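You operate a simulated robot arm through the tools that you are given. There is no shell and no other tool.

You run a simulated two-armed robot. Do the job below in one go: nothing can be reset, and whatever is moved stays where it is left.

JOB
Move the blue button to the set gauge, gauge it, then tray it.
Fine: it has rested 30 min on the grey stand; 25 % or less is PASS, more is RETEST; table in, lever down with fingers clear, table out.

Only the result counts: the job must be done as asked and must still hold three seconds after the hand-in. Knocking over, shifting, dropping, spilling or breaking anything else fails it.

ROBOT AND FRAMES
Two 7-joint arms with two-finger parallel grippers on one trunk that stands fixed in place. Base frame: the origin is at the foot of the trunk, x ahead of it, y to its left, z up; the work surface is at about z = 860. Readings come in mm, degrees, newtons and seconds.
The left shoulder is at [60, 143, 978], the right one opposite. With the tool pointing down near the work surface each hand reaches from about 320 to 740 mm from the base axis, measured 20 degrees to its own side. Payload 1.57 kg a hand.
Tool frame (each hand has its own): the origin (TCP) lies between the finger pads and is the grasp point; the fingertips stand 30 mm ahead of it; z points along the fingers, y is the line along which they close. Largest opening 110 mm; finger width 24, thickness 12; the body of the gripper, 48 by 112 mm, starts 78 mm behind the TCP.
Orientation is that of the tool frame in the base frame, as [roll, pitch, yaw] about the fixed x, y, z axes, in that order (R = Rz(yaw) Ry(pitch) Rx(roll)). With the fingers straight down and closing along the base's y, the tool's x points along the base's -x, its y along +y and its z along -z.

CONTROLS
- The arms move only by the tool nudge_tool. It takes "left_plan", "right_plan" or both (then of equal length, played together; a hand with none holds still); each is a list of rows, each a list of 3 entries, a list of its own where there are three numbers: the shift along the base's x, y, z in mm, then the turn, a rotation vector about the base's x, y, z in degrees, then the closure in counts, from 0 (fully open) to 255 (shut). In form: [[[x, y, z], [rx, ry, rz], gripper], ...]. A call has 1 to 20 rows; each row shifts and turns the commanded pose from where the row before left it. Rows are played at 5 a second. More than 50 mm and 8.6 degrees between two rows, or a gripper value outside its range, and nothing of the call is played. Where a pose cannot be reached the arm comes as near as it can. A force on the tool above 40 N (or 10 N above the force at the start of the call, whichever is more), or a blocked arm, ends the call early, and 0.2 s more pass. Each finger travels about 45 mm/s and halts on what it meets, pressing with about 36 N; the grip force reading is that of the motor and also rises with nothing between the fingers. The clock runs only during rows and for 0.2 s after the last one: add rows that do not move to give the fingers time. It gives the time, the measured TCP pose, the force on the tool (base axes), the opening and the grip force at its end, in the units of the frame above (readings bear some noise), with the torque about the TCP (base axes, N m) and any sound that the robot's microphone picked up.
- Cameras (640 x 400 px; columns grow to the right, rows downward): "scene" is now at [53, -4, 1596.7]; the picture's right is [-0.06, -1.00, 0.00], its down [-0.66, 0.04, -0.75] and it looks along [0.75, -0.05, -0.66] (base axes); focal length 313 px, centre (320, 200). "left" rides on the left gripper at [70, -16, -141] in its tool frame; the picture's right is [0.23, 0.97, 0.00], its down [-0.85, 0.20, -0.48] and it looks along [-0.47, 0.11, 0.88] (tool axes); focal length 222 px, centre (320, 200). "right" rides on the right gripper at [70, 16, -141] in its tool frame; the picture's right is [-0.23, 0.97, 0.00], its down [-0.86, -0.20, -0.48] and it looks along [-0.47, -0.11, 0.88] (tool axes); focal length 222 px, centre (320, 200). There is no depth. A picture from a camera that has moved, and an enlarged one, comes with that camera's place and axes in the base frame and with its lens.
- camera(camera): a new picture of that camera. No time passes.
- move_column(by): slides the trunk up (or, below 0, down) by that many mm; the arms and the scene camera ride with it, the base frame stays. It gives what a move gives, with no picture.
- aim_head(pan, tilt): turns the head with the scene camera to pan (to the left, within 86 degrees either way) and tilt (down, from -29 to 69), counted from straight ahead of the robot. It gives what a move gives.
- enlarge(camera, box): a new picture of the part [left, top, right, bottom] of that camera's present view, enlarged. No time passes.
- close_job(): hands the job in; it is judged then, once.

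Places have to be worked out from the pictures, the camera data and where the tool is seen. Open the grippers and draw the arms clear of the work before you hand the job in, unless the task says otherwise.

The tools are called after "Emit:" as name(argument=value, ...) on one line, values as JSON. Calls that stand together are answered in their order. nudge_tool: Moves the arms, as the interface text tells. Its arguments: {"type":"object","properties":{"left_plan":{"type":"array","items":{"type":"array"}},"right_plan":{"type":"array","items":{"type":"array"}}},"required":[]} The other tools are called the same way: move_column (by) slides the trunk up or down; aim_head (pan, tilt) turns the head that bears the scene camera; camera (camera) takes a picture; enlarge (camera, box) takes an enlarged picture of a part of a camera's view; close_job () hands the job in.

At the start:

```text
time: 0.0
left_tool_pos: [407.6, 216.5, 1143.2]
left_orientation: [179.9, 0.0, -180.0]
left_wrist_force: [-0.3, 0.2, -0.3]
left_torque: [-0.01, 0.02, 0.01]
left_opening: 110.3
left_grasp_force: 0.0
right_tool_pos: [515.5, -134.6, 1143.7]
right_orientation: [-180.0, 0.1, -179.9]
right_wrist_force: [0.1, 0.0, 1.6]
right_torque: [-0.08, -0.01, 0.0]
right_opening: 110.0
right_grasp_force: 0.1
trunk travel left (down, up): [-577.0, 13.0]
head pan, tilt: [-3.6, 41.3]
```

scene: 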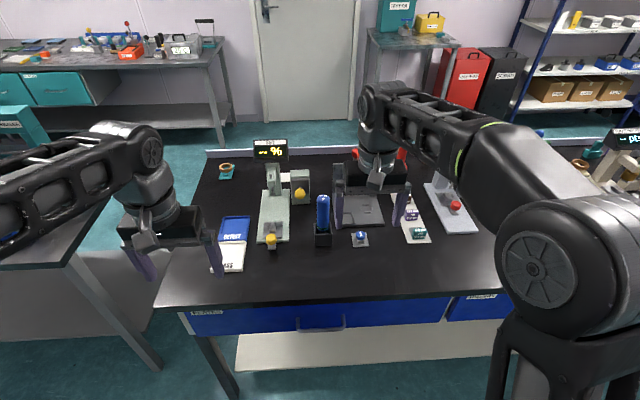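
right: 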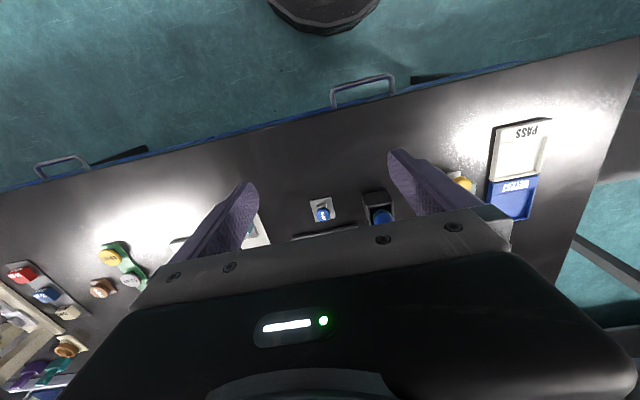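
left: 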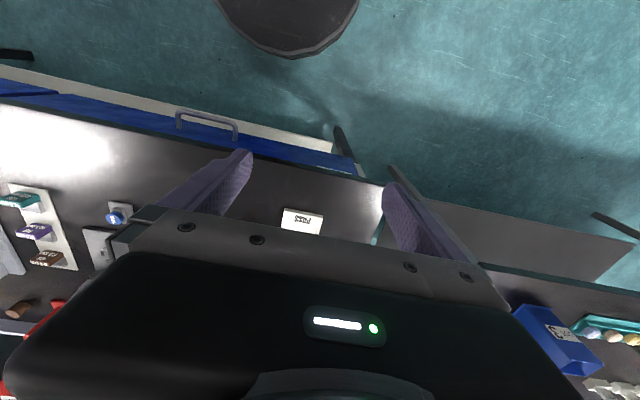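

I start by looking closer at the table to identify the gauge, the button (buttons), the stands and the tray.

Emit:
enlarge(camera="scene", box=[200, 130, 350, 280])

Emit:
enlarge(camera="scene", box=[330, 130, 490, 260])

Emit:
enlarge(camera="right", box=[280, 100, 580, 260])

```text
2.67 times, centred on (275, 205) of scene
camera zoom: at [53.0, -4.0, 1596.7], right [-0.06, -1.0, 0.0], down [-0.66, 0.04, -0.75], along [0.75, -0.05, -0.66], focal length 835 px, centre (440, 187)
```

zoom: 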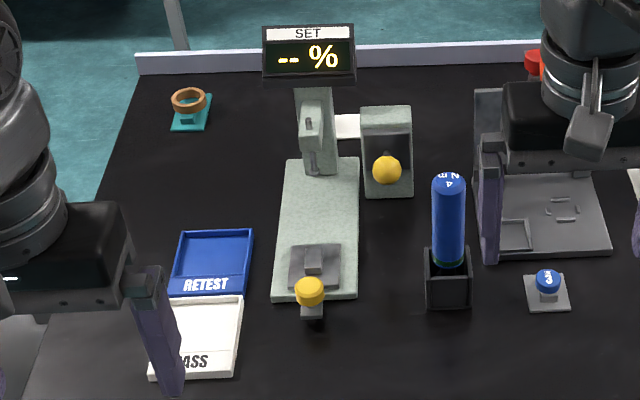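

```text
3.08 times, centred on (410, 195) of scene
camera zoom: at [53.0, -4.0, 1596.7], right [-0.06, -1.0, 0.0], down [-0.66, 0.04, -0.75], along [0.75, -0.05, -0.66], focal length 963 px, centre (43, 215)
```

zoom: 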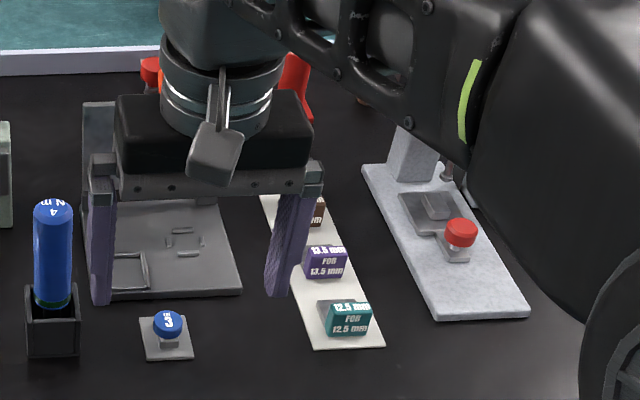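

```text
2.13 times, centred on (430, 180) of right
camera zoom: at [443.7, -119.3, 1284.3], right [0.23, 0.97, 0.0], down [0.85, -0.2, 0.48], along [0.47, -0.11, -0.88], focal length 474 px, centre (85, 243)
```

zoom: 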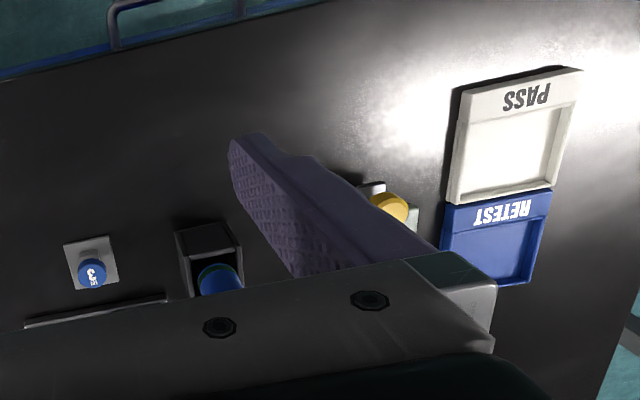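

The gauge marked SET, trays PASS/RETEST and the button on a small grey stand are seen, but the right arm hides a lot. I move the right hand back and out to the right for a clear view, and enlarge the visible items.

Emit:
nudge_tool(right_plan=[[[-30, -38, 0], [0, 0, 0], 0], [[-30, -38, 0], [0, 0, 0], 0], [[-30, -38, 0], [0, 0, 0], 0], [[-30, -38, 0], [0, 0, 0], 0], [[-20, -38, 0], [0, 0, 0], 0], [[0, -38, 0], [0, 0, 0], 0]], left_plan=[[[-20, 30, 0], [0, 0, 0], 0], [[-20, 30, 0], [0, 0, 0], 0], [[0, 30, 0], [0, 0, 0], 0], [[0, 30, 0], [0, 0, 0], 0], [[0, 0, 0], [0, 0, 0], 0], [[0, 0, 0], [0, 0, 0], 0]])

Emit:
camera(camera="scene")

Emit:
camera(camera="right")

Emit:
camera(camera="left")

```text
time: 1.4
left_tool_pos: [367.7, 339.5, 1142.7]
left_orientation: [-180.0, 0.0, -180.0]
left_wrist_force: [0.3, 0.4, -0.2]
left_torque: [0.01, 0.08, 0.02]
left_opening: 110.2
left_grasp_force: 0.1
right_tool_pos: [374.6, -363.5, 1143.6]
right_orientation: [-179.9, -0.1, 180.0]
right_wrist_force: [0.3, 0.4, 0.9]
right_torque: [-0.01, -0.01, -0.01]
right_opening: 109.9
right_grasp_force: 0.0
trunk travel left (down, up): [-577.0, 13.0]
head pan, tilt: [-3.6, 41.3]
```

```text
taken
camera scene: at [53.5, -4.3, 1596.6], right [-0.06, -1.0, 0.0], down [-0.66, 0.04, -0.75], along [0.75, -0.05, -0.66], focal length 313 px, centre (320, 200)
```

scene: 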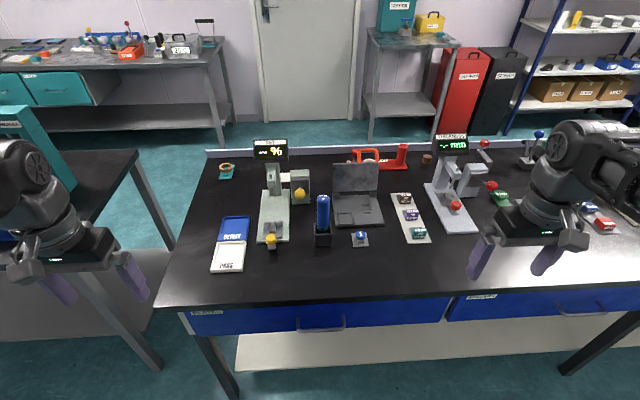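

```text
taken
camera right: at [303.9, -346.7, 1284.7], right [0.23, 0.97, 0.0], down [0.85, -0.2, 0.48], along [0.47, -0.11, -0.88], focal length 222 px, centre (320, 200)
```

right: 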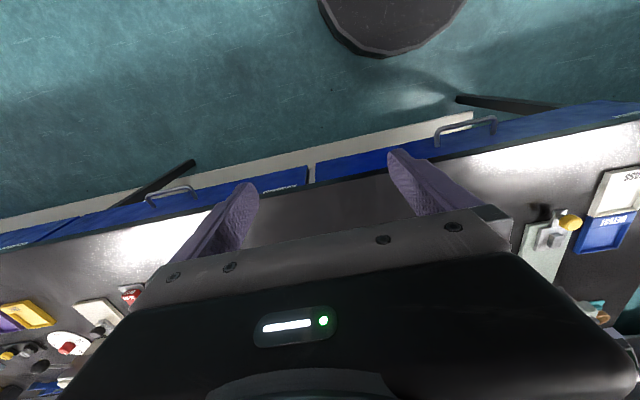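

```text
taken
camera left: at [298.9, 322.1, 1284.4], right [-0.23, 0.97, 0.0], down [0.86, 0.2, 0.48], along [0.47, 0.11, -0.88], focal length 222 px, centre (320, 200)
```

left: 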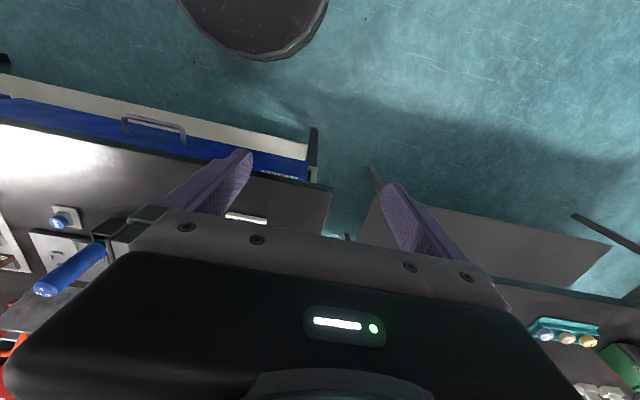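

Now the view is clear; I enlarge each part of it.

Emit:
enlarge(camera="scene", box=[240, 135, 340, 255])

Emit:
enlarge(camera="scene", box=[310, 140, 440, 250])

Emit:
enlarge(camera="scene", box=[410, 130, 530, 250])

Emit:
enlarge(camera="scene", box=[345, 220, 377, 250])

Emit:
enlarge(camera="scene", box=[385, 190, 440, 245])

Emit:
enlarge(camera="scene", box=[205, 205, 285, 280])

```text
3.33 times, centred on (290, 195) of scene
camera zoom: at [53.5, -4.3, 1596.6], right [-0.06, -1.0, 0.0], down [-0.66, 0.04, -0.75], along [0.75, -0.05, -0.66], focal length 1043 px, centre (420, 217)
```

zoom: 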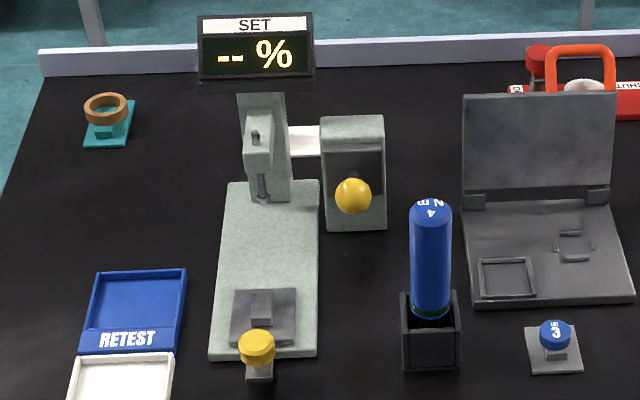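

```text
3.64 times, centred on (375, 195) of scene
camera zoom: at [53.5, -4.3, 1596.6], right [-0.06, -1.0, 0.0], down [-0.66, 0.04, -0.75], along [0.75, -0.05, -0.66], focal length 1138 px, centre (120, 218)
```

zoom: 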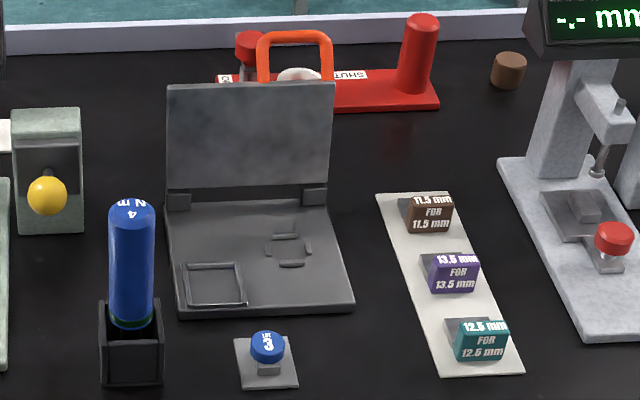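

```text
3.33 times, centred on (470, 190) of scene
camera zoom: at [53.5, -4.3, 1596.6], right [-0.06, -1.0, 0.0], down [-0.66, 0.04, -0.75], along [0.75, -0.05, -0.66], focal length 1043 px, centre (-180, 233)
```

zoom: 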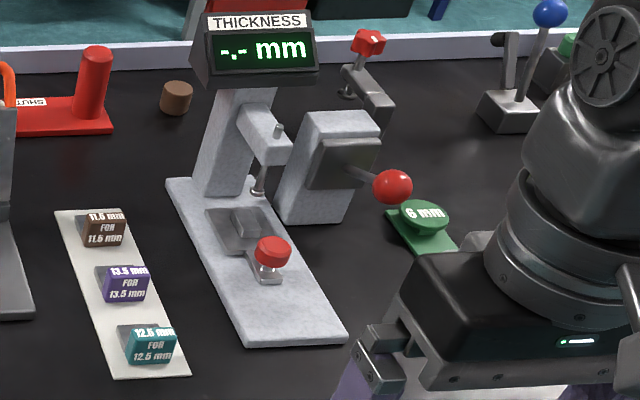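

```text
13.33 times, centred on (361, 235) of scene
camera zoom: at [53.5, -4.3, 1596.6], right [-0.06, -1.0, 0.0], down [-0.66, 0.04, -0.75], along [0.75, -0.05, -0.66], focal length 4174 px, centre (-227, -267)
```

zoom: 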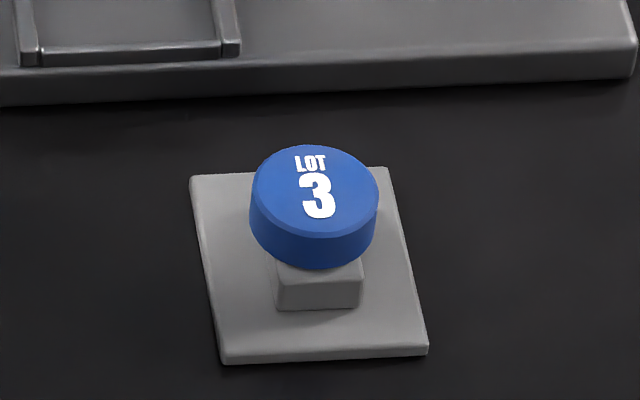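

```text
7.27 times, centred on (412, 218) of scene
camera zoom: at [53.5, -4.3, 1596.6], right [-0.06, -1.0, 0.0], down [-0.66, 0.04, -0.75], along [0.75, -0.05, -0.66], focal length 2277 px, centre (-353, 73)
```

zoom: 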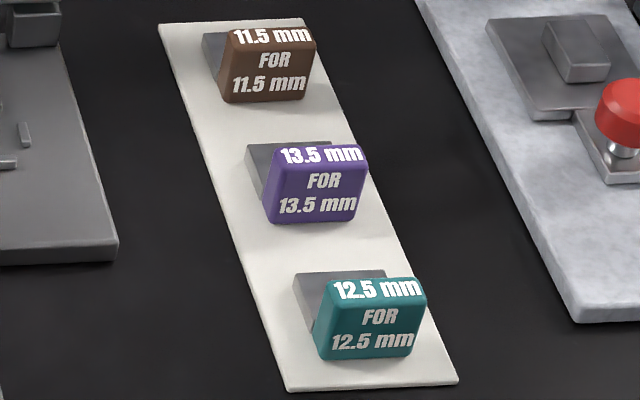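

```text
5.33 times, centred on (245, 242) of scene
camera zoom: at [53.5, -4.3, 1596.6], right [-0.06, -1.0, 0.0], down [-0.66, 0.04, -0.75], along [0.75, -0.05, -0.66], focal length 1670 px, centre (720, -27)
```

zoom: 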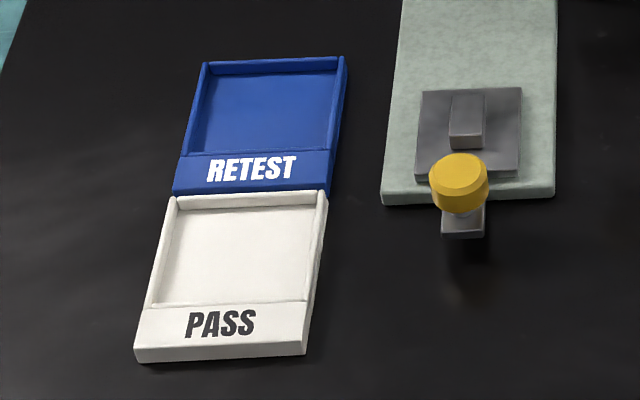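

The button (LOT 3) sits on its grey stand at about [693, -169, 885], with the gauge table out at about [744, 101], its spindle near x=875 and its lever ball near [845, 13, 932]. The trays are at about y=229 (PASS x≈670, RETEST x≈779). I take the left hand high across, tilted 30° forward for reach, to look at the button.

Emit:
nudge_tool(left_plan=[[[18, -42, 0], [0, -2.5, 0], 0], [[18, -42, 0], [0, -2.5, 0], 0], [[18, -42, 0], [0, -2.5, 0], 0], [[18, -42, 0], [0, -2.5, 0], 0], [[18, -42, 0], [0, -2.5, 0], 0], [[18, -42, 0], [0, -2.5, 0], 0], [[18, -42, 0], [0, -2.5, 0], 0], [[18, -42, 0], [0, -2.5, 0], 0], [[18, -42, -10], [0, -2.5, 0], 0], [[18, -42, -20], [0, -2.5, 0], 0], [[18, -42, -20], [0, -2.5, 0], 0], [[18, -42, -20], [0, -2.5, 0], 0], [[0, 0, 0], [0, 0, 0], 0]])

Emit:
camera(camera="left")

Emit:
camera(camera="scene")

```text
time: 4.2
left_tool_pos: [585.5, -168.3, 1071.9]
left_orientation: [-179.9, 30.1, 179.9]
left_wrist_force: [-0.4, -0.1, -0.3]
left_torque: [-0.02, 0.05, -0.04]
left_opening: 110.0
left_grasp_force: 0.1
right_tool_pos: [375.2, -361.6, 1144.6]
right_orientation: [-179.9, 0.1, 180.0]
right_wrist_force: [0.2, 0.1, 0.0]
right_torque: [-0.01, -0.02, 0.02]
right_opening: 110.0
right_grasp_force: 0.1
trunk travel left (down, up): [-577.0, 13.0]
head pan, tilt: [-3.6, 41.3]
```

```text
taken
camera left: at [454.4, -184.7, 1159.2], right [-0.2, 0.97, -0.11], down [0.5, 0.2, 0.84], along [0.84, 0.11, -0.53], focal length 222 px, centre (320, 200)
```

left: 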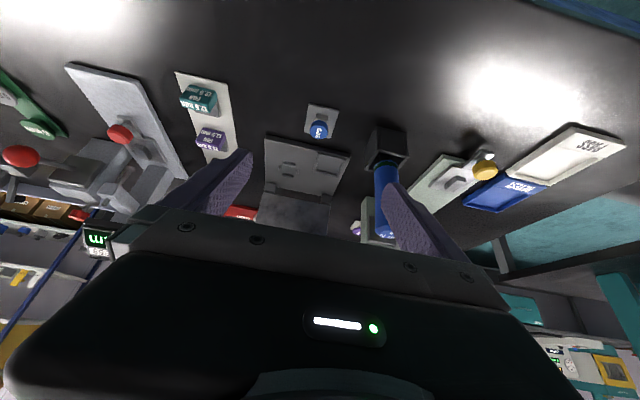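

```text
taken
camera scene: at [52.5, -3.2, 1596.7], right [-0.06, -1.0, 0.0], down [-0.66, 0.04, -0.75], along [0.75, -0.05, -0.66], focal length 313 px, centre (320, 200)
```

scene: 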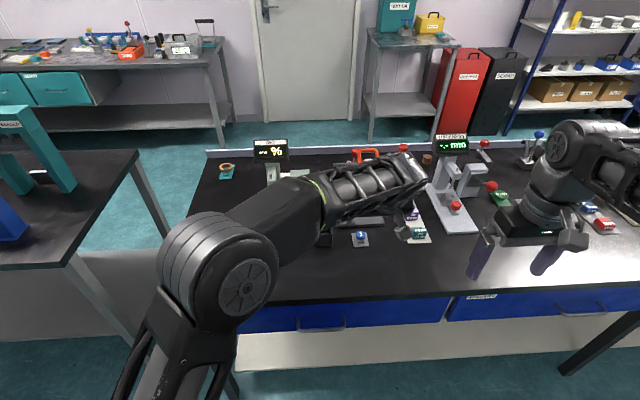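

The hand is over the stand; I enlarge the button from here to triangulate it with the scene view.

Emit:
enlarge(camera="left", box=[280, 90, 360, 150])

Emit:
enlarge(camera="left", box=[350, 100, 510, 260])

Emit:
enlarge(camera="scene", box=[335, 190, 435, 260])

```text
6.67 times, centred on (320, 120) of left
camera zoom: at [454.4, -184.7, 1159.2], right [-0.2, 0.97, -0.11], down [0.5, 0.2, 0.84], along [0.84, 0.11, -0.53], focal length 1481 px, centre (320, 733)
```

zoom: 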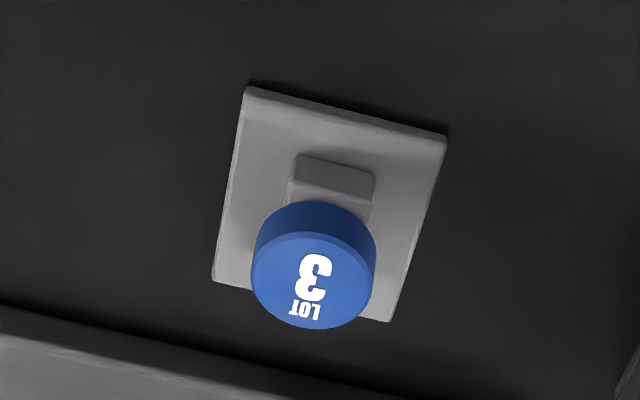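

```text
2.50 times, centred on (430, 180) of left
camera zoom: at [454.4, -184.7, 1159.2], right [-0.2, 0.97, -0.11], down [0.5, 0.2, 0.84], along [0.84, 0.11, -0.53], focal length 555 px, centre (45, 250)
```

zoom: 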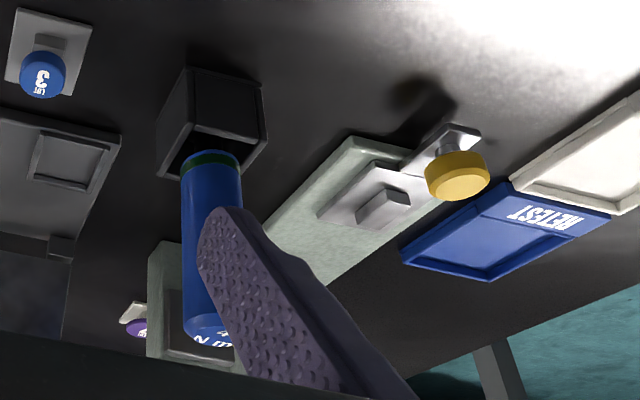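

```text
5.71 times, centred on (385, 225) of scene
camera zoom: at [52.5, -3.2, 1596.7], right [-0.06, -1.0, 0.0], down [-0.66, 0.04, -0.75], along [0.75, -0.05, -0.66], focal length 1789 px, centre (-51, 57)
```

zoom: 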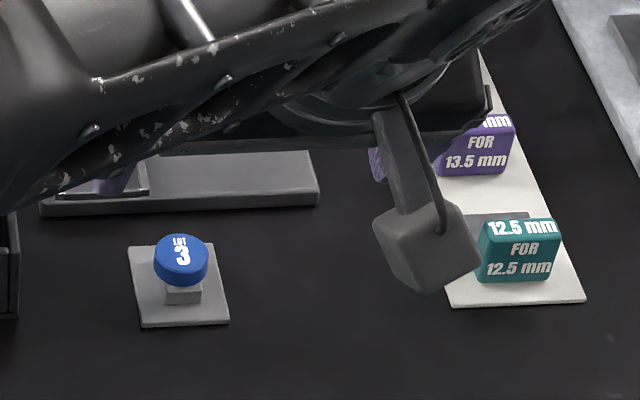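

Both views agree: stand centre about [693, -169.5], button top z≈889. I partly close the fingers and go down along the tool axis to just above it.

Emit:
nudge_tool(left_plan=[[[19.5, -0.2, -33], [0, 0, 0], 100], [[19.5, -0.2, -33], [0, 0, 0], 110], [[19.5, -0.2, -33], [0, 0, 0], 110], [[16, -0.2, -28], [0, 0, 0], 110], [[0, 0, 0], [0, 0, 0], 110]])

Emit:
camera(camera="left")

Emit:
enlarge(camera="scene", box=[335, 190, 435, 260])

```text
time: 5.4
left_tool_pos: [658.0, -168.5, 943.6]
left_orientation: [-180.0, 30.0, -180.0]
left_wrist_force: [-0.1, -0.6, -0.6]
left_torque: [0.0, -0.02, 0.02]
left_opening: 62.6
left_grasp_force: 0.0
right_tool_pos: [375.6, -362.5, 1144.0]
right_orientation: [-180.0, 0.0, 180.0]
right_wrist_force: [0.1, -0.2, -0.8]
right_torque: [0.02, 0.01, 0.01]
right_opening: 109.9
right_grasp_force: 0.0
trunk travel left (down, up): [-577.0, 13.0]
head pan, tilt: [-3.6, 41.3]
```

```text
taken
camera left: at [527.2, -184.4, 1030.1], right [-0.2, 0.97, -0.11], down [0.5, 0.2, 0.84], along [0.84, 0.11, -0.53], focal length 222 px, centre (320, 200)
```

left: 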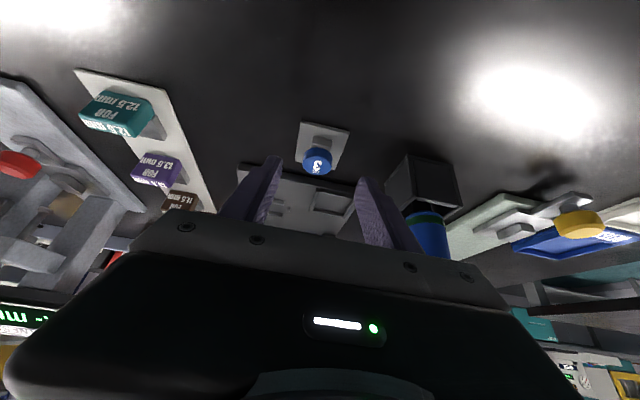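

```text
5.71 times, centred on (385, 225) of scene
camera zoom: at [52.6, -4.0, 1596.7], right [-0.06, -1.0, 0.0], down [-0.66, 0.04, -0.75], along [0.75, -0.05, -0.66], focal length 1789 px, centre (-51, 57)
```

zoom: 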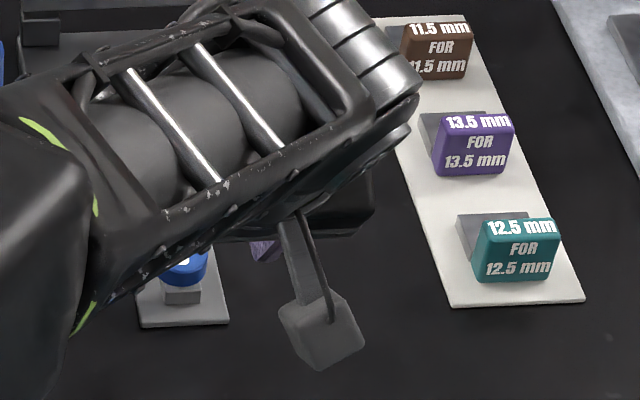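

The hand is on line; I enlarge the wrist view for a finer fix before closing in.

Emit:
enlarge(camera="left", box=[280, 110, 360, 190])

```text
5.00 times, centred on (320, 150) of left
camera zoom: at [527.2, -184.4, 1030.1], right [-0.2, 0.97, -0.11], down [0.5, 0.2, 0.84], along [0.84, 0.11, -0.53], focal length 1111 px, centre (320, 450)
```

zoom: 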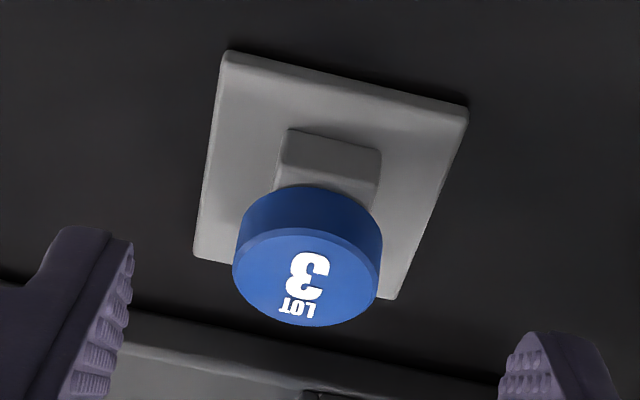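

Refined button centre ≈ [694, -170], top z≈889. I descend so the fingertips straddle it without touching the stand plate, checking force.

Emit:
nudge_tool(left_plan=[[[13, -0.8, -22], [0, 0, 0], 112], [[12.5, -0.7, -20], [0, 0, 0], 112], [[0, 0, 0], [0, 0, 0], 112]])

Emit:
enlarge(camera="left", box=[240, 110, 400, 230])

Emit:
enlarge(camera="scene", box=[320, 200, 400, 260])

Emit:
camera(camera="right")

```text
time: 6.2
left_tool_pos: [682.9, -168.9, 903.6]
left_orientation: [180.0, 30.0, 179.9]
left_wrist_force: [0.3, 0.2, 0.6]
left_torque: [0.01, 0.0, 0.03]
left_opening: 61.8
left_grasp_force: 0.1
right_tool_pos: [374.7, -361.5, 1143.9]
right_orientation: [-179.9, 0.1, 180.0]
right_wrist_force: [0.1, 0.4, 0.7]
right_torque: [0.02, 0.0, -0.02]
right_opening: 110.1
right_grasp_force: 0.1
trunk travel left (down, up): [-577.0, 13.0]
head pan, tilt: [-3.6, 41.3]
```

```text
3.33 times, centred on (320, 170) of left
camera zoom: at [551.9, -186.0, 989.3], right [-0.2, 0.97, -0.11], down [0.5, 0.2, 0.84], along [0.84, 0.11, -0.53], focal length 740 px, centre (320, 300)
```

zoom: 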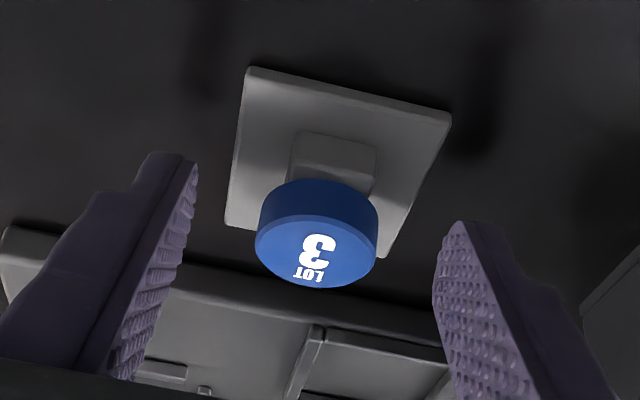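

```text
6.67 times, centred on (360, 230) of scene
camera zoom: at [52.7, -4.1, 1596.7], right [-0.06, -1.0, 0.0], down [-0.66, 0.04, -0.75], along [0.75, -0.05, -0.66], focal length 2087 px, centre (53, 0)
```

zoom: 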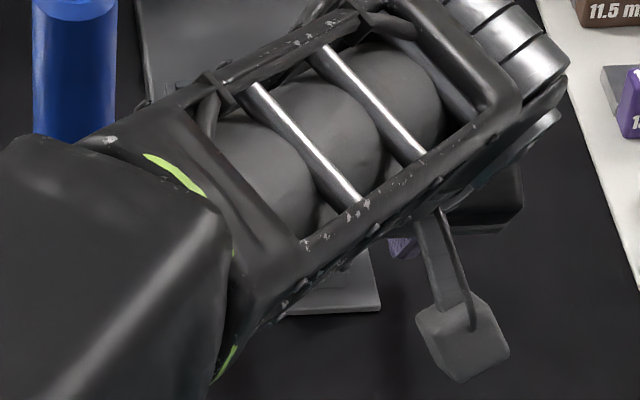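

```text
taken
camera right: at [303.6, -346.2, 1285.0], right [0.23, 0.97, 0.0], down [0.85, -0.2, 0.48], along [0.47, -0.11, -0.88], focal length 222 px, centre (320, 200)
```

right: 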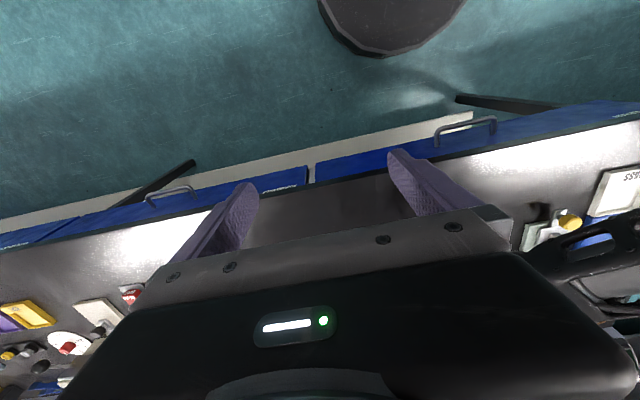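

The finger geometry matches, so I go 4 mm deeper along the approach and close gently on the button.

Emit:
nudge_tool(left_plan=[[[4, -0.8, -4], [0, 0, 0], 112], [[0, 0, 0], [0, 0, 0], 140], [[0, 0, 0], [0, 0, 0], 170], [[0, 0, 0], [0, 0, 0], 185], [[0, 0, 0], [0, 0, 0], 195], [[0, 0, 0], [0, 0, 0], 195], [[0, 0, 0], [0, 0, 0], 195]])

Emit:
enlarge(camera="left", box=[240, 110, 400, 230])

```text
time: 7.8
left_tool_pos: [687.5, -170.8, 898.0]
left_orientation: [-179.9, 30.0, -180.0]
left_wrist_force: [0.6, 0.1, -0.2]
left_torque: [0.01, -0.02, 0.01]
left_opening: 27.0
left_grasp_force: 36.0
right_tool_pos: [374.6, -361.1, 1144.7]
right_orientation: [179.9, 0.1, 179.9]
right_wrist_force: [-0.5, 0.1, 0.5]
right_torque: [-0.02, 0.01, -0.02]
right_opening: 110.1
right_grasp_force: 0.2
trunk travel left (down, up): [-577.0, 13.0]
head pan, tilt: [-3.6, 41.3]
```

```text
3.33 times, centred on (320, 170) of left
camera zoom: at [556.4, -187.2, 986.1], right [-0.2, 0.97, -0.11], down [0.5, 0.2, 0.84], along [0.84, 0.11, -0.53], focal length 740 px, centre (320, 300)
```

zoom: 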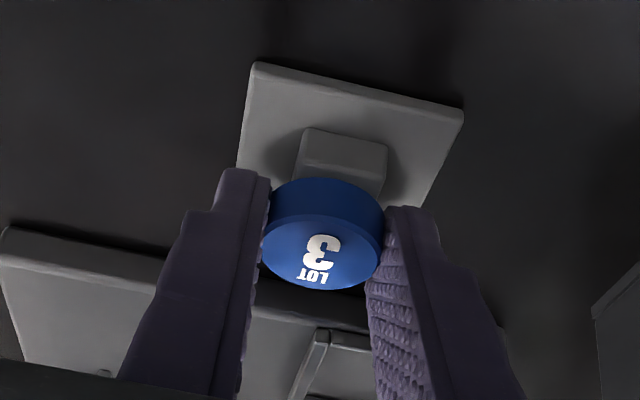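

The button is held at 27 mm. I lift straight up, draw back to x≈590 and cross in front of the tall cylinder to the gauge.

Emit:
nudge_tool(left_plan=[[[0, 0, 8], [0, 0, 0], 195], [[0, 0, 15], [0, 0, 0], 195], [[-20, 0, 25], [0, 0, 0], 195], [[-38, 0, 20], [0, 0, 0], 195], [[-38, 0, 10], [0, 0, 0], 195], [[0, 45, 0], [0, 0, 0], 195], [[0, 45, 0], [0, 0, 0], 195], [[0, 45, 0], [0, 0, 0], 195], [[0, 45, 0], [0, 0, 0], 195], [[0, 45, 0], [0, 0, 0], 195], [[0, 45, 0], [0, 0, 0], 195], [[0, 0, 0], [0, 0, 0], 195]])

Emit:
camera(camera="left")

Emit:
camera(camera="scene")

```text
time: 10.4
left_tool_pos: [591.0, 103.6, 976.0]
left_orientation: [-179.9, 30.0, -180.0]
left_wrist_force: [-0.1, -0.8, 0.1]
left_torque: [0.02, -0.01, 0.03]
left_opening: 27.6
left_grasp_force: 18.0
right_tool_pos: [374.3, -362.0, 1144.2]
right_orientation: [-180.0, 0.1, -180.0]
right_wrist_force: [-0.1, -0.3, -1.0]
right_torque: [-0.01, -0.01, -0.03]
right_opening: 109.8
right_grasp_force: 0.0
trunk travel left (down, up): [-577.0, 13.0]
head pan, tilt: [-3.6, 41.3]
```

```text
taken
camera left: at [459.8, 86.3, 1063.2], right [-0.2, 0.97, -0.11], down [0.5, 0.2, 0.84], along [0.84, 0.11, -0.53], focal length 222 px, centre (320, 200)
```

left: 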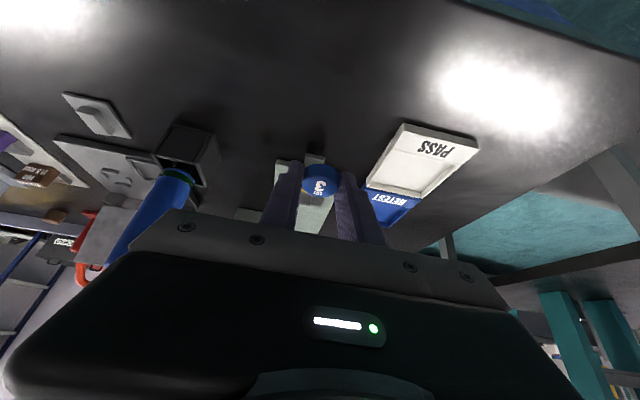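

```text
taken
camera scene: at [53.0, -4.9, 1596.7], right [-0.06, -1.0, 0.0], down [-0.66, 0.04, -0.75], along [0.75, -0.05, -0.66], focal length 313 px, centre (320, 200)
```

scene: 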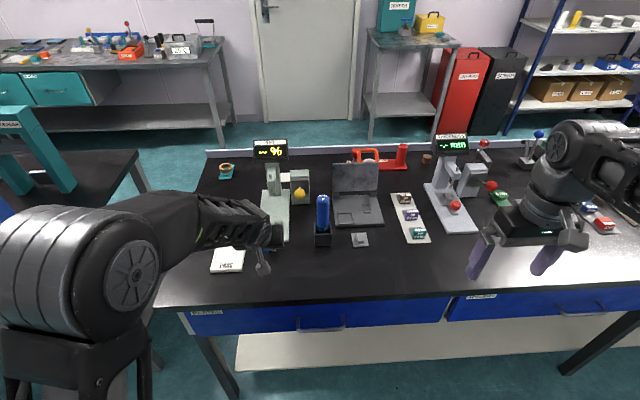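

The button is held and the stand is undisturbed. As it blocks the left camera's view of the gauge table, I bring the right hand round to look at the table from the right side.

Emit:
nudge_tool(right_plan=[[[12, 30, -6], [0, 0, 7.5], 0], [[12, 30, -6], [0, 0, 7.5], 0], [[12, 30, -6], [0, 0, 7.5], 0], [[12, 30, -6], [0, 0, 7.5], 0], [[12, 30, -10], [4, -6.93, 0], 0], [[12, 30, -10], [4, -6.93, 0], 0], [[12, 30, -10], [4, -6.93, 0], 0], [[12, 30, -10], [4, -6.93, 0], 0], [[0, 0, 0], [4, -6.93, 0], 0], [[0, 0, 0], [0, 0, 0], 0]])

Emit:
camera(camera="right")

Emit:
camera(camera="scene")

```text
time: 12.6
left_tool_pos: [590.9, 102.5, 975.6]
left_orientation: [-180.0, 30.0, -180.0]
left_wrist_force: [0.3, 0.1, 0.1]
left_torque: [-0.01, -0.02, 0.0]
left_opening: 26.9
left_grasp_force: 28.0
right_tool_pos: [472.6, -122.2, 1078.7]
right_orientation: [179.9, 40.1, -150.0]
right_wrist_force: [-0.2, -0.5, -0.5]
right_torque: [-0.01, 0.02, -0.02]
right_opening: 110.2
right_grasp_force: 0.1
trunk travel left (down, up): [-577.0, 13.0]
head pan, tilt: [-3.6, 41.3]
```

```text
taken
camera right: at [338.6, -181.4, 1141.5], right [-0.34, 0.93, 0.15], down [0.4, 0.0, 0.92], along [0.85, 0.37, -0.37], focal length 222 px, centre (320, 200)
```

right: 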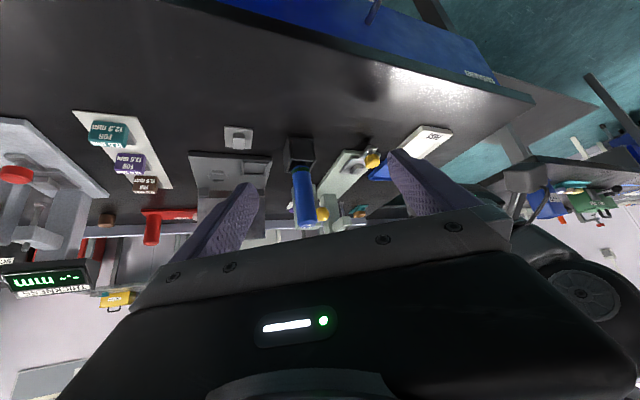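

```text
taken
camera scene: at [53.6, -3.7, 1596.6], right [-0.06, -1.0, 0.0], down [-0.66, 0.04, -0.75], along [0.75, -0.05, -0.66], focal length 313 px, centre (320, 200)
```

scene: 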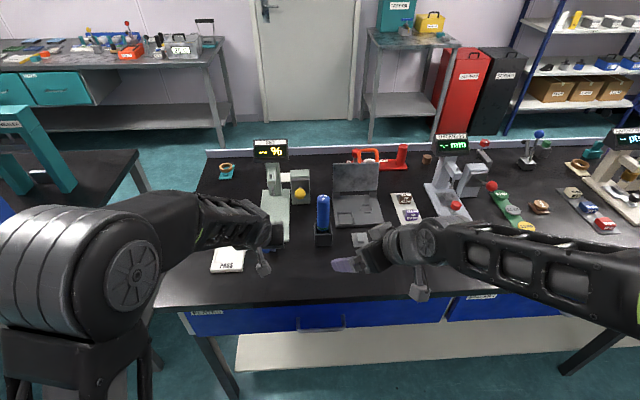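

The right camera now sees the gauge past the cylinder; I enlarge that part.

Emit:
enlarge(camera="right", box=[270, 120, 420, 240])

Emit:
enlarge(camera="right", box=[330, 140, 400, 200])

Emit:
enlarge(camera="left", box=[240, 130, 400, 240])

```text
3.33 times, centred on (345, 180) of right
camera zoom: at [338.6, -181.4, 1141.5], right [-0.34, 0.93, 0.15], down [0.4, 0.0, 0.92], along [0.85, 0.37, -0.37], focal length 740 px, centre (237, 267)
```

zoom: 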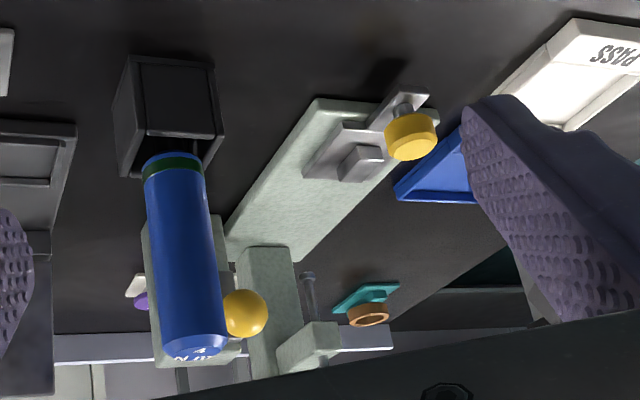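

```text
6.67 times, centred on (365, 170) of right
camera zoom: at [338.6, -181.4, 1141.5], right [-0.34, 0.93, 0.15], down [0.4, 0.0, 0.92], along [0.85, 0.37, -0.37], focal length 1481 px, centre (20, 400)
```

zoom: 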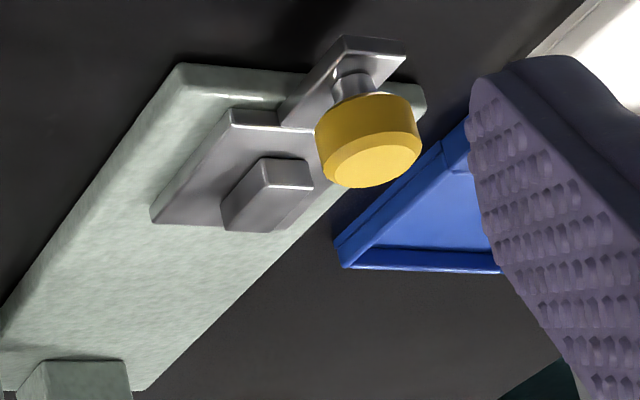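

```text
3.64 times, centred on (320, 185) of left
camera zoom: at [460.3, 86.8, 1063.1], right [-0.2, 0.97, -0.11], down [0.5, 0.2, 0.84], along [0.84, 0.11, -0.53], focal length 808 px, centre (320, 254)
```

zoom: 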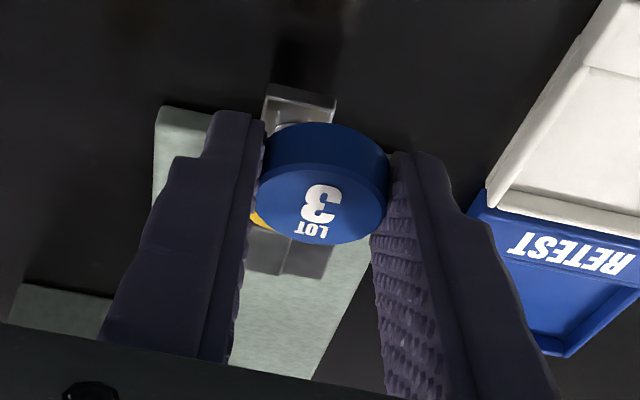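

From two views: pedestal top ≈ [738.5, 99, 894], knob top ≈ [672, 97, 915]. I bring the button above the pedestal at a safe height over the knob, then check it with the right camera.

Emit:
nudge_tool(left_plan=[[[35, -1, -3], [0, 0, 0], 195], [[35, -1, -4], [0, 0, 0], 195], [[35, -1, -6], [0, 0, 0], 195], [[36, -1, -7], [0, 0, 0], 195], [[0, 0, 0], [0, 0, 0], 195]])

Emit:
enlarge(camera="right", box=[330, 140, 400, 200])

Emit:
enlarge(camera="left", box=[240, 110, 400, 230])

Emit:
camera(camera="scene")

```text
time: 13.8
left_tool_pos: [729.6, 95.7, 957.1]
left_orientation: [-180.0, 30.0, -180.0]
left_wrist_force: [0.3, 0.9, -1.0]
left_torque: [-0.01, 0.0, 0.02]
left_opening: 26.8
left_grasp_force: 36.5
right_tool_pos: [471.3, -123.4, 1078.5]
right_orientation: [179.9, 40.1, -150.0]
right_wrist_force: [-0.7, 0.2, -0.5]
right_torque: [-0.02, 0.03, 0.0]
right_opening: 110.1
right_grasp_force: 0.1
trunk travel left (down, up): [-577.0, 13.0]
head pan, tilt: [-3.6, 41.3]
```

```text
6.67 times, centred on (365, 170) of right
camera zoom: at [337.8, -181.8, 1142.0], right [-0.34, 0.93, 0.15], down [0.4, 0.0, 0.92], along [0.85, 0.37, -0.37], focal length 1481 px, centre (20, 400)
```

zoom: 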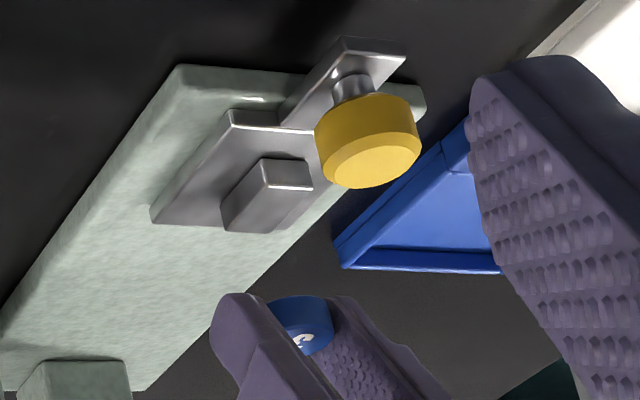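

```text
3.33 times, centred on (320, 170) of left
camera zoom: at [599.6, 79.7, 1044.7], right [-0.2, 0.97, -0.11], down [0.5, 0.2, 0.84], along [0.84, 0.11, -0.53], focal length 740 px, centre (320, 300)
```

zoom: 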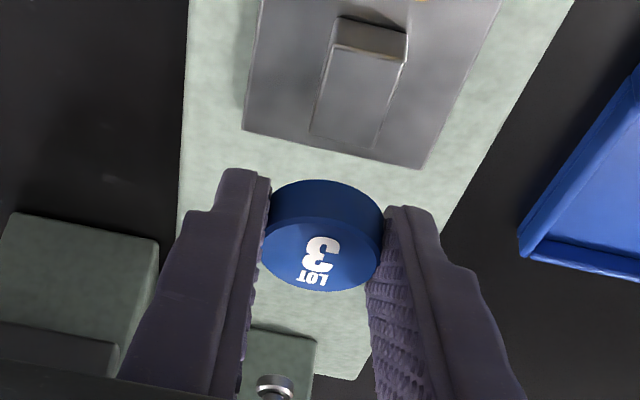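

```text
taken
camera scene: at [52.4, -4.1, 1596.7], right [-0.06, -1.0, 0.0], down [-0.66, 0.04, -0.75], along [0.75, -0.05, -0.66], focal length 313 px, centre (320, 200)
```

scene: 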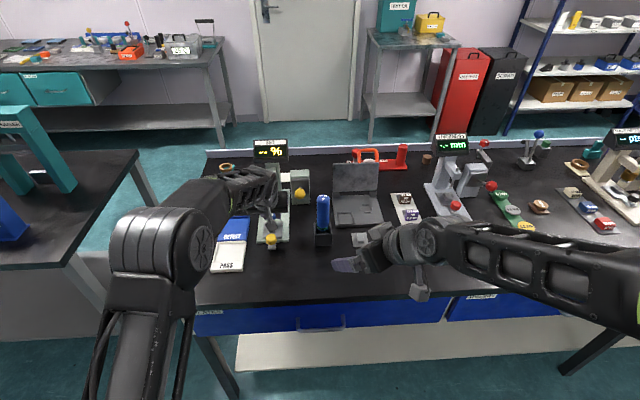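

Left and right views agree on the pedestal ([738.7, 99.5, 894]); button bottom is ~20.5 mm below the TCP. I lower to just above the pedestal and check from the side.

Emit:
nudge_tool(left_plan=[[[2, 1.3, -15], [0, 0, 0], 195], [[2, 1, -14], [0, 0, 0], 195], [[1, 0, -8], [0, 0, 0], 195], [[0, 0, 0], [0, 0, 0], 195]])

Emit:
enlarge(camera="right", box=[330, 140, 400, 200])

Emit:
enlarge(camera="left", box=[240, 110, 400, 230])

```text
time: 14.8
left_tool_pos: [736.3, 97.7, 919.7]
left_orientation: [180.0, 30.0, -180.0]
left_wrist_force: [0.1, -0.9, 0.2]
left_torque: [0.03, -0.02, -0.02]
left_opening: 26.9
left_grasp_force: 35.8
right_tool_pos: [473.0, -123.6, 1078.6]
right_orientation: [-179.9, 40.1, -150.0]
right_wrist_force: [0.7, -0.2, -0.2]
right_torque: [-0.01, -0.01, 0.0]
right_opening: 110.0
right_grasp_force: 0.0
trunk travel left (down, up): [-577.0, 13.0]
head pan, tilt: [-3.6, 41.3]
```

```text
6.67 times, centred on (365, 170) of right
camera zoom: at [338.3, -181.8, 1141.9], right [-0.34, 0.93, 0.15], down [0.4, 0.0, 0.92], along [0.85, 0.37, -0.37], focal length 1481 px, centre (20, 400)
```

zoom: 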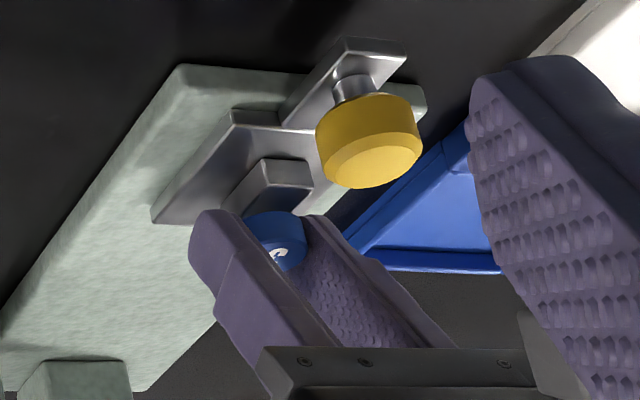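

```text
3.33 times, centred on (320, 170) of left
camera zoom: at [605.7, 81.6, 1008.0], right [-0.2, 0.97, -0.11], down [0.5, 0.2, 0.84], along [0.84, 0.11, -0.53], focal length 740 px, centre (320, 300)
```

zoom: 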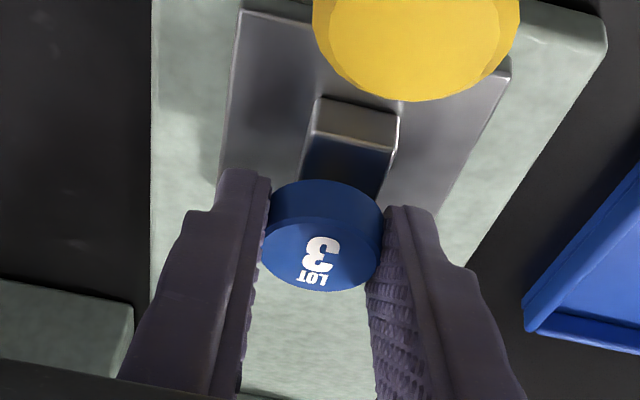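

The side view shows the button sits ~13 mm ahead of the TCP, so it is about 10 mm too far in x. I shift back 10 mm and +1 mm in y, then look again.

Emit:
nudge_tool(left_plan=[[[-5, 0.5, 2], [0, 0, 0], 195], [[-5, 0.5, 0], [0, 0, 0], 195], [[0, 0, 0], [0, 0, 0], 195]])

Emit:
enlarge(camera="right", box=[345, 150, 385, 190])

Emit:
enlarge(camera="left", box=[240, 110, 400, 230])

```text
time: 15.6
left_tool_pos: [726.8, 99.3, 922.5]
left_orientation: [180.0, 30.0, -180.0]
left_wrist_force: [-0.6, -0.5, -0.5]
left_torque: [-0.04, 0.03, 0.0]
left_opening: 27.1
left_grasp_force: 27.9
right_tool_pos: [472.4, -123.2, 1079.2]
right_orientation: [179.9, 40.1, -150.0]
right_wrist_force: [-0.1, -0.1, 0.5]
right_torque: [0.01, 0.0, -0.01]
right_opening: 109.8
right_grasp_force: 0.1
trunk travel left (down, up): [-577.0, 13.0]
head pan, tilt: [-3.6, 41.3]
```

```text
10.00 times, centred on (365, 170) of right
camera zoom: at [338.3, -181.9, 1141.9], right [-0.34, 0.93, 0.15], down [0.4, 0.0, 0.92], along [0.85, 0.37, -0.37], focal length 2221 px, centre (-130, 500)
```

zoom: 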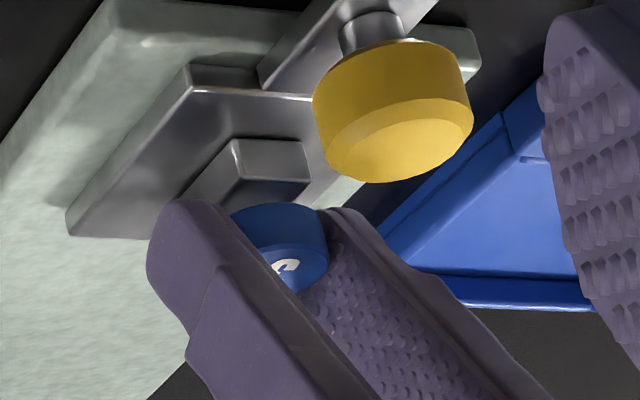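

```text
3.33 times, centred on (320, 170) of left
camera zoom: at [595.8, 82.9, 1009.7], right [-0.2, 0.97, -0.11], down [0.5, 0.2, 0.84], along [0.84, 0.11, -0.53], focal length 740 px, centre (320, 300)
```

zoom: 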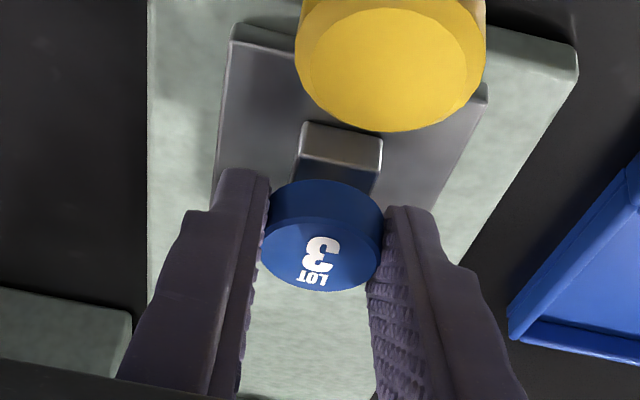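

The rim now lines up with the pedestal's front edge once lowered. I descend in small steps watching the force.

Emit:
nudge_tool(left_plan=[[[0, 0, -2], [0, 0, 0], 195], [[0, 0, -1.5], [0, 0, 0], 195], [[0, 0, 0], [0, 0, 0], 195]])

Emit:
enlarge(camera="right", box=[345, 150, 385, 190])

```text
time: 16.4
left_tool_pos: [727.9, 99.1, 919.4]
left_orientation: [180.0, 30.1, -179.9]
left_wrist_force: [0.1, 0.2, -0.2]
left_torque: [0.01, 0.02, 0.02]
left_opening: 27.5
left_grasp_force: 18.0
right_tool_pos: [473.2, -122.7, 1078.6]
right_orientation: [179.9, 40.1, -150.0]
right_wrist_force: [-0.8, 0.8, -0.8]
right_torque: [0.01, 0.0, -0.01]
right_opening: 109.9
right_grasp_force: 0.1
trunk travel left (down, up): [-577.0, 13.0]
head pan, tilt: [-3.6, 41.3]
```

```text
10.00 times, centred on (365, 170) of right
camera zoom: at [338.3, -181.8, 1141.9], right [-0.34, 0.93, 0.15], down [0.4, 0.0, 0.92], along [0.85, 0.37, -0.37], focal length 2221 px, centre (-130, 500)
```

zoom: 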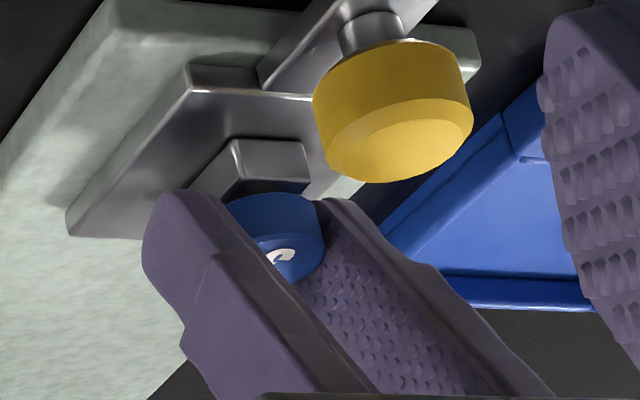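

No contact yet; a couple more millimetres remain.

Emit:
nudge_tool(left_plan=[[[-1, 0, -1], [0, 0, 0], 195], [[0, 0, -1], [0, 0, 0], 195], [[0, 0, 0], [0, 0, 0], 195]])

Emit:
enlarge(camera="right", box=[345, 150, 385, 190])

```text
time: 17.2
left_tool_pos: [726.4, 99.6, 916.7]
left_orientation: [-180.0, 30.0, -179.9]
left_wrist_force: [0.0, -0.5, -0.4]
left_torque: [-0.04, -0.01, -0.01]
left_opening: 27.8
left_grasp_force: 8.2
right_tool_pos: [472.8, -123.8, 1079.1]
right_orientation: [-179.9, 40.1, -150.0]
right_wrist_force: [0.0, 0.7, 0.2]
right_torque: [0.0, -0.02, 0.01]
right_opening: 110.0
right_grasp_force: 0.1
trunk travel left (down, up): [-577.0, 13.0]
head pan, tilt: [-3.6, 41.3]
```

```text
10.00 times, centred on (365, 170) of right
camera zoom: at [338.3, -181.8, 1141.9], right [-0.34, 0.93, 0.15], down [0.4, 0.0, 0.92], along [0.85, 0.37, -0.37], focal length 2221 px, centre (-130, 500)
```

zoom: 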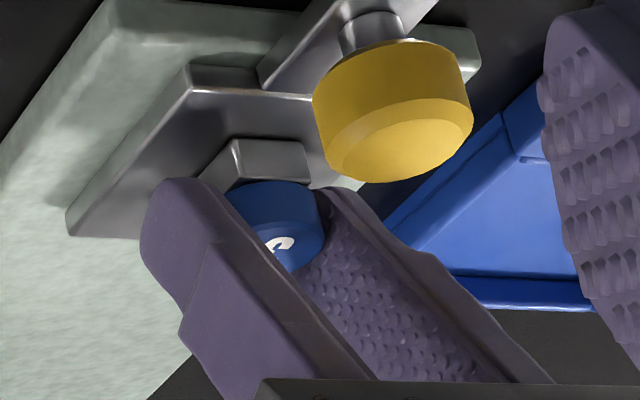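

Still no contact force; I go down another millimetre at a time.

Emit:
nudge_tool(left_plan=[[[0, 0, -0.7], [0, 0, 0], 196], [[0, 0, -0.5], [0, 0, 0], 196], [[0, 0, 0], [0, 0, 0], 196]])

Emit:
enlarge(camera="left", box=[270, 120, 370, 200])

Emit:
enlarge(camera="right", box=[345, 150, 385, 190])

```text
time: 18.0
left_tool_pos: [725.9, 99.3, 917.0]
left_orientation: [-179.9, 29.9, -180.0]
left_wrist_force: [0.4, 0.7, -0.8]
left_torque: [-0.01, 0.01, 0.03]
left_opening: 26.8
left_grasp_force: 36.1
right_tool_pos: [473.7, -122.8, 1077.3]
right_orientation: [-180.0, 40.1, -150.0]
right_wrist_force: [0.6, 0.6, -0.5]
right_torque: [-0.02, -0.02, 0.0]
right_opening: 110.0
right_grasp_force: 0.1
trunk travel left (down, up): [-577.0, 13.0]
head pan, tilt: [-3.6, 41.3]
```

```text
5.00 times, centred on (320, 160) of left
camera zoom: at [595.1, 82.1, 1003.0], right [-0.2, 0.97, -0.11], down [0.5, 0.2, 0.84], along [0.84, 0.11, -0.53], focal length 1111 px, centre (320, 400)
```

zoom: 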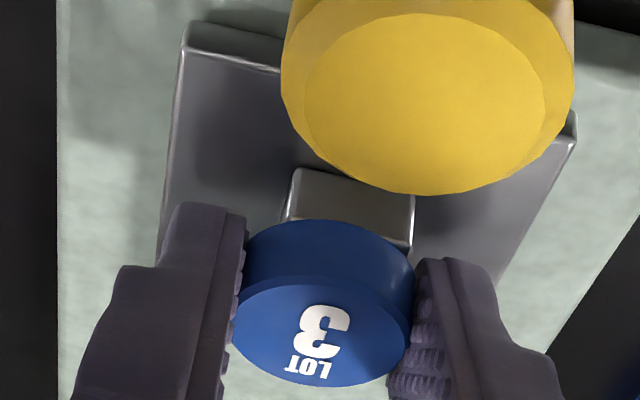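

```text
10.00 times, centred on (365, 170) of right
camera zoom: at [338.3, -181.8, 1141.9], right [-0.34, 0.93, 0.15], down [0.4, 0.0, 0.92], along [0.85, 0.37, -0.37], focal length 2221 px, centre (-130, 500)
```

zoom: 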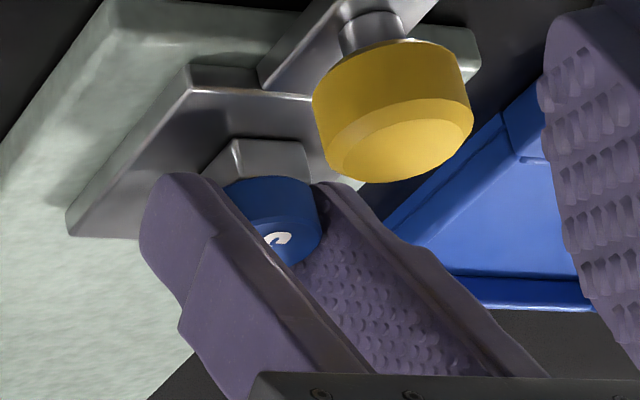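

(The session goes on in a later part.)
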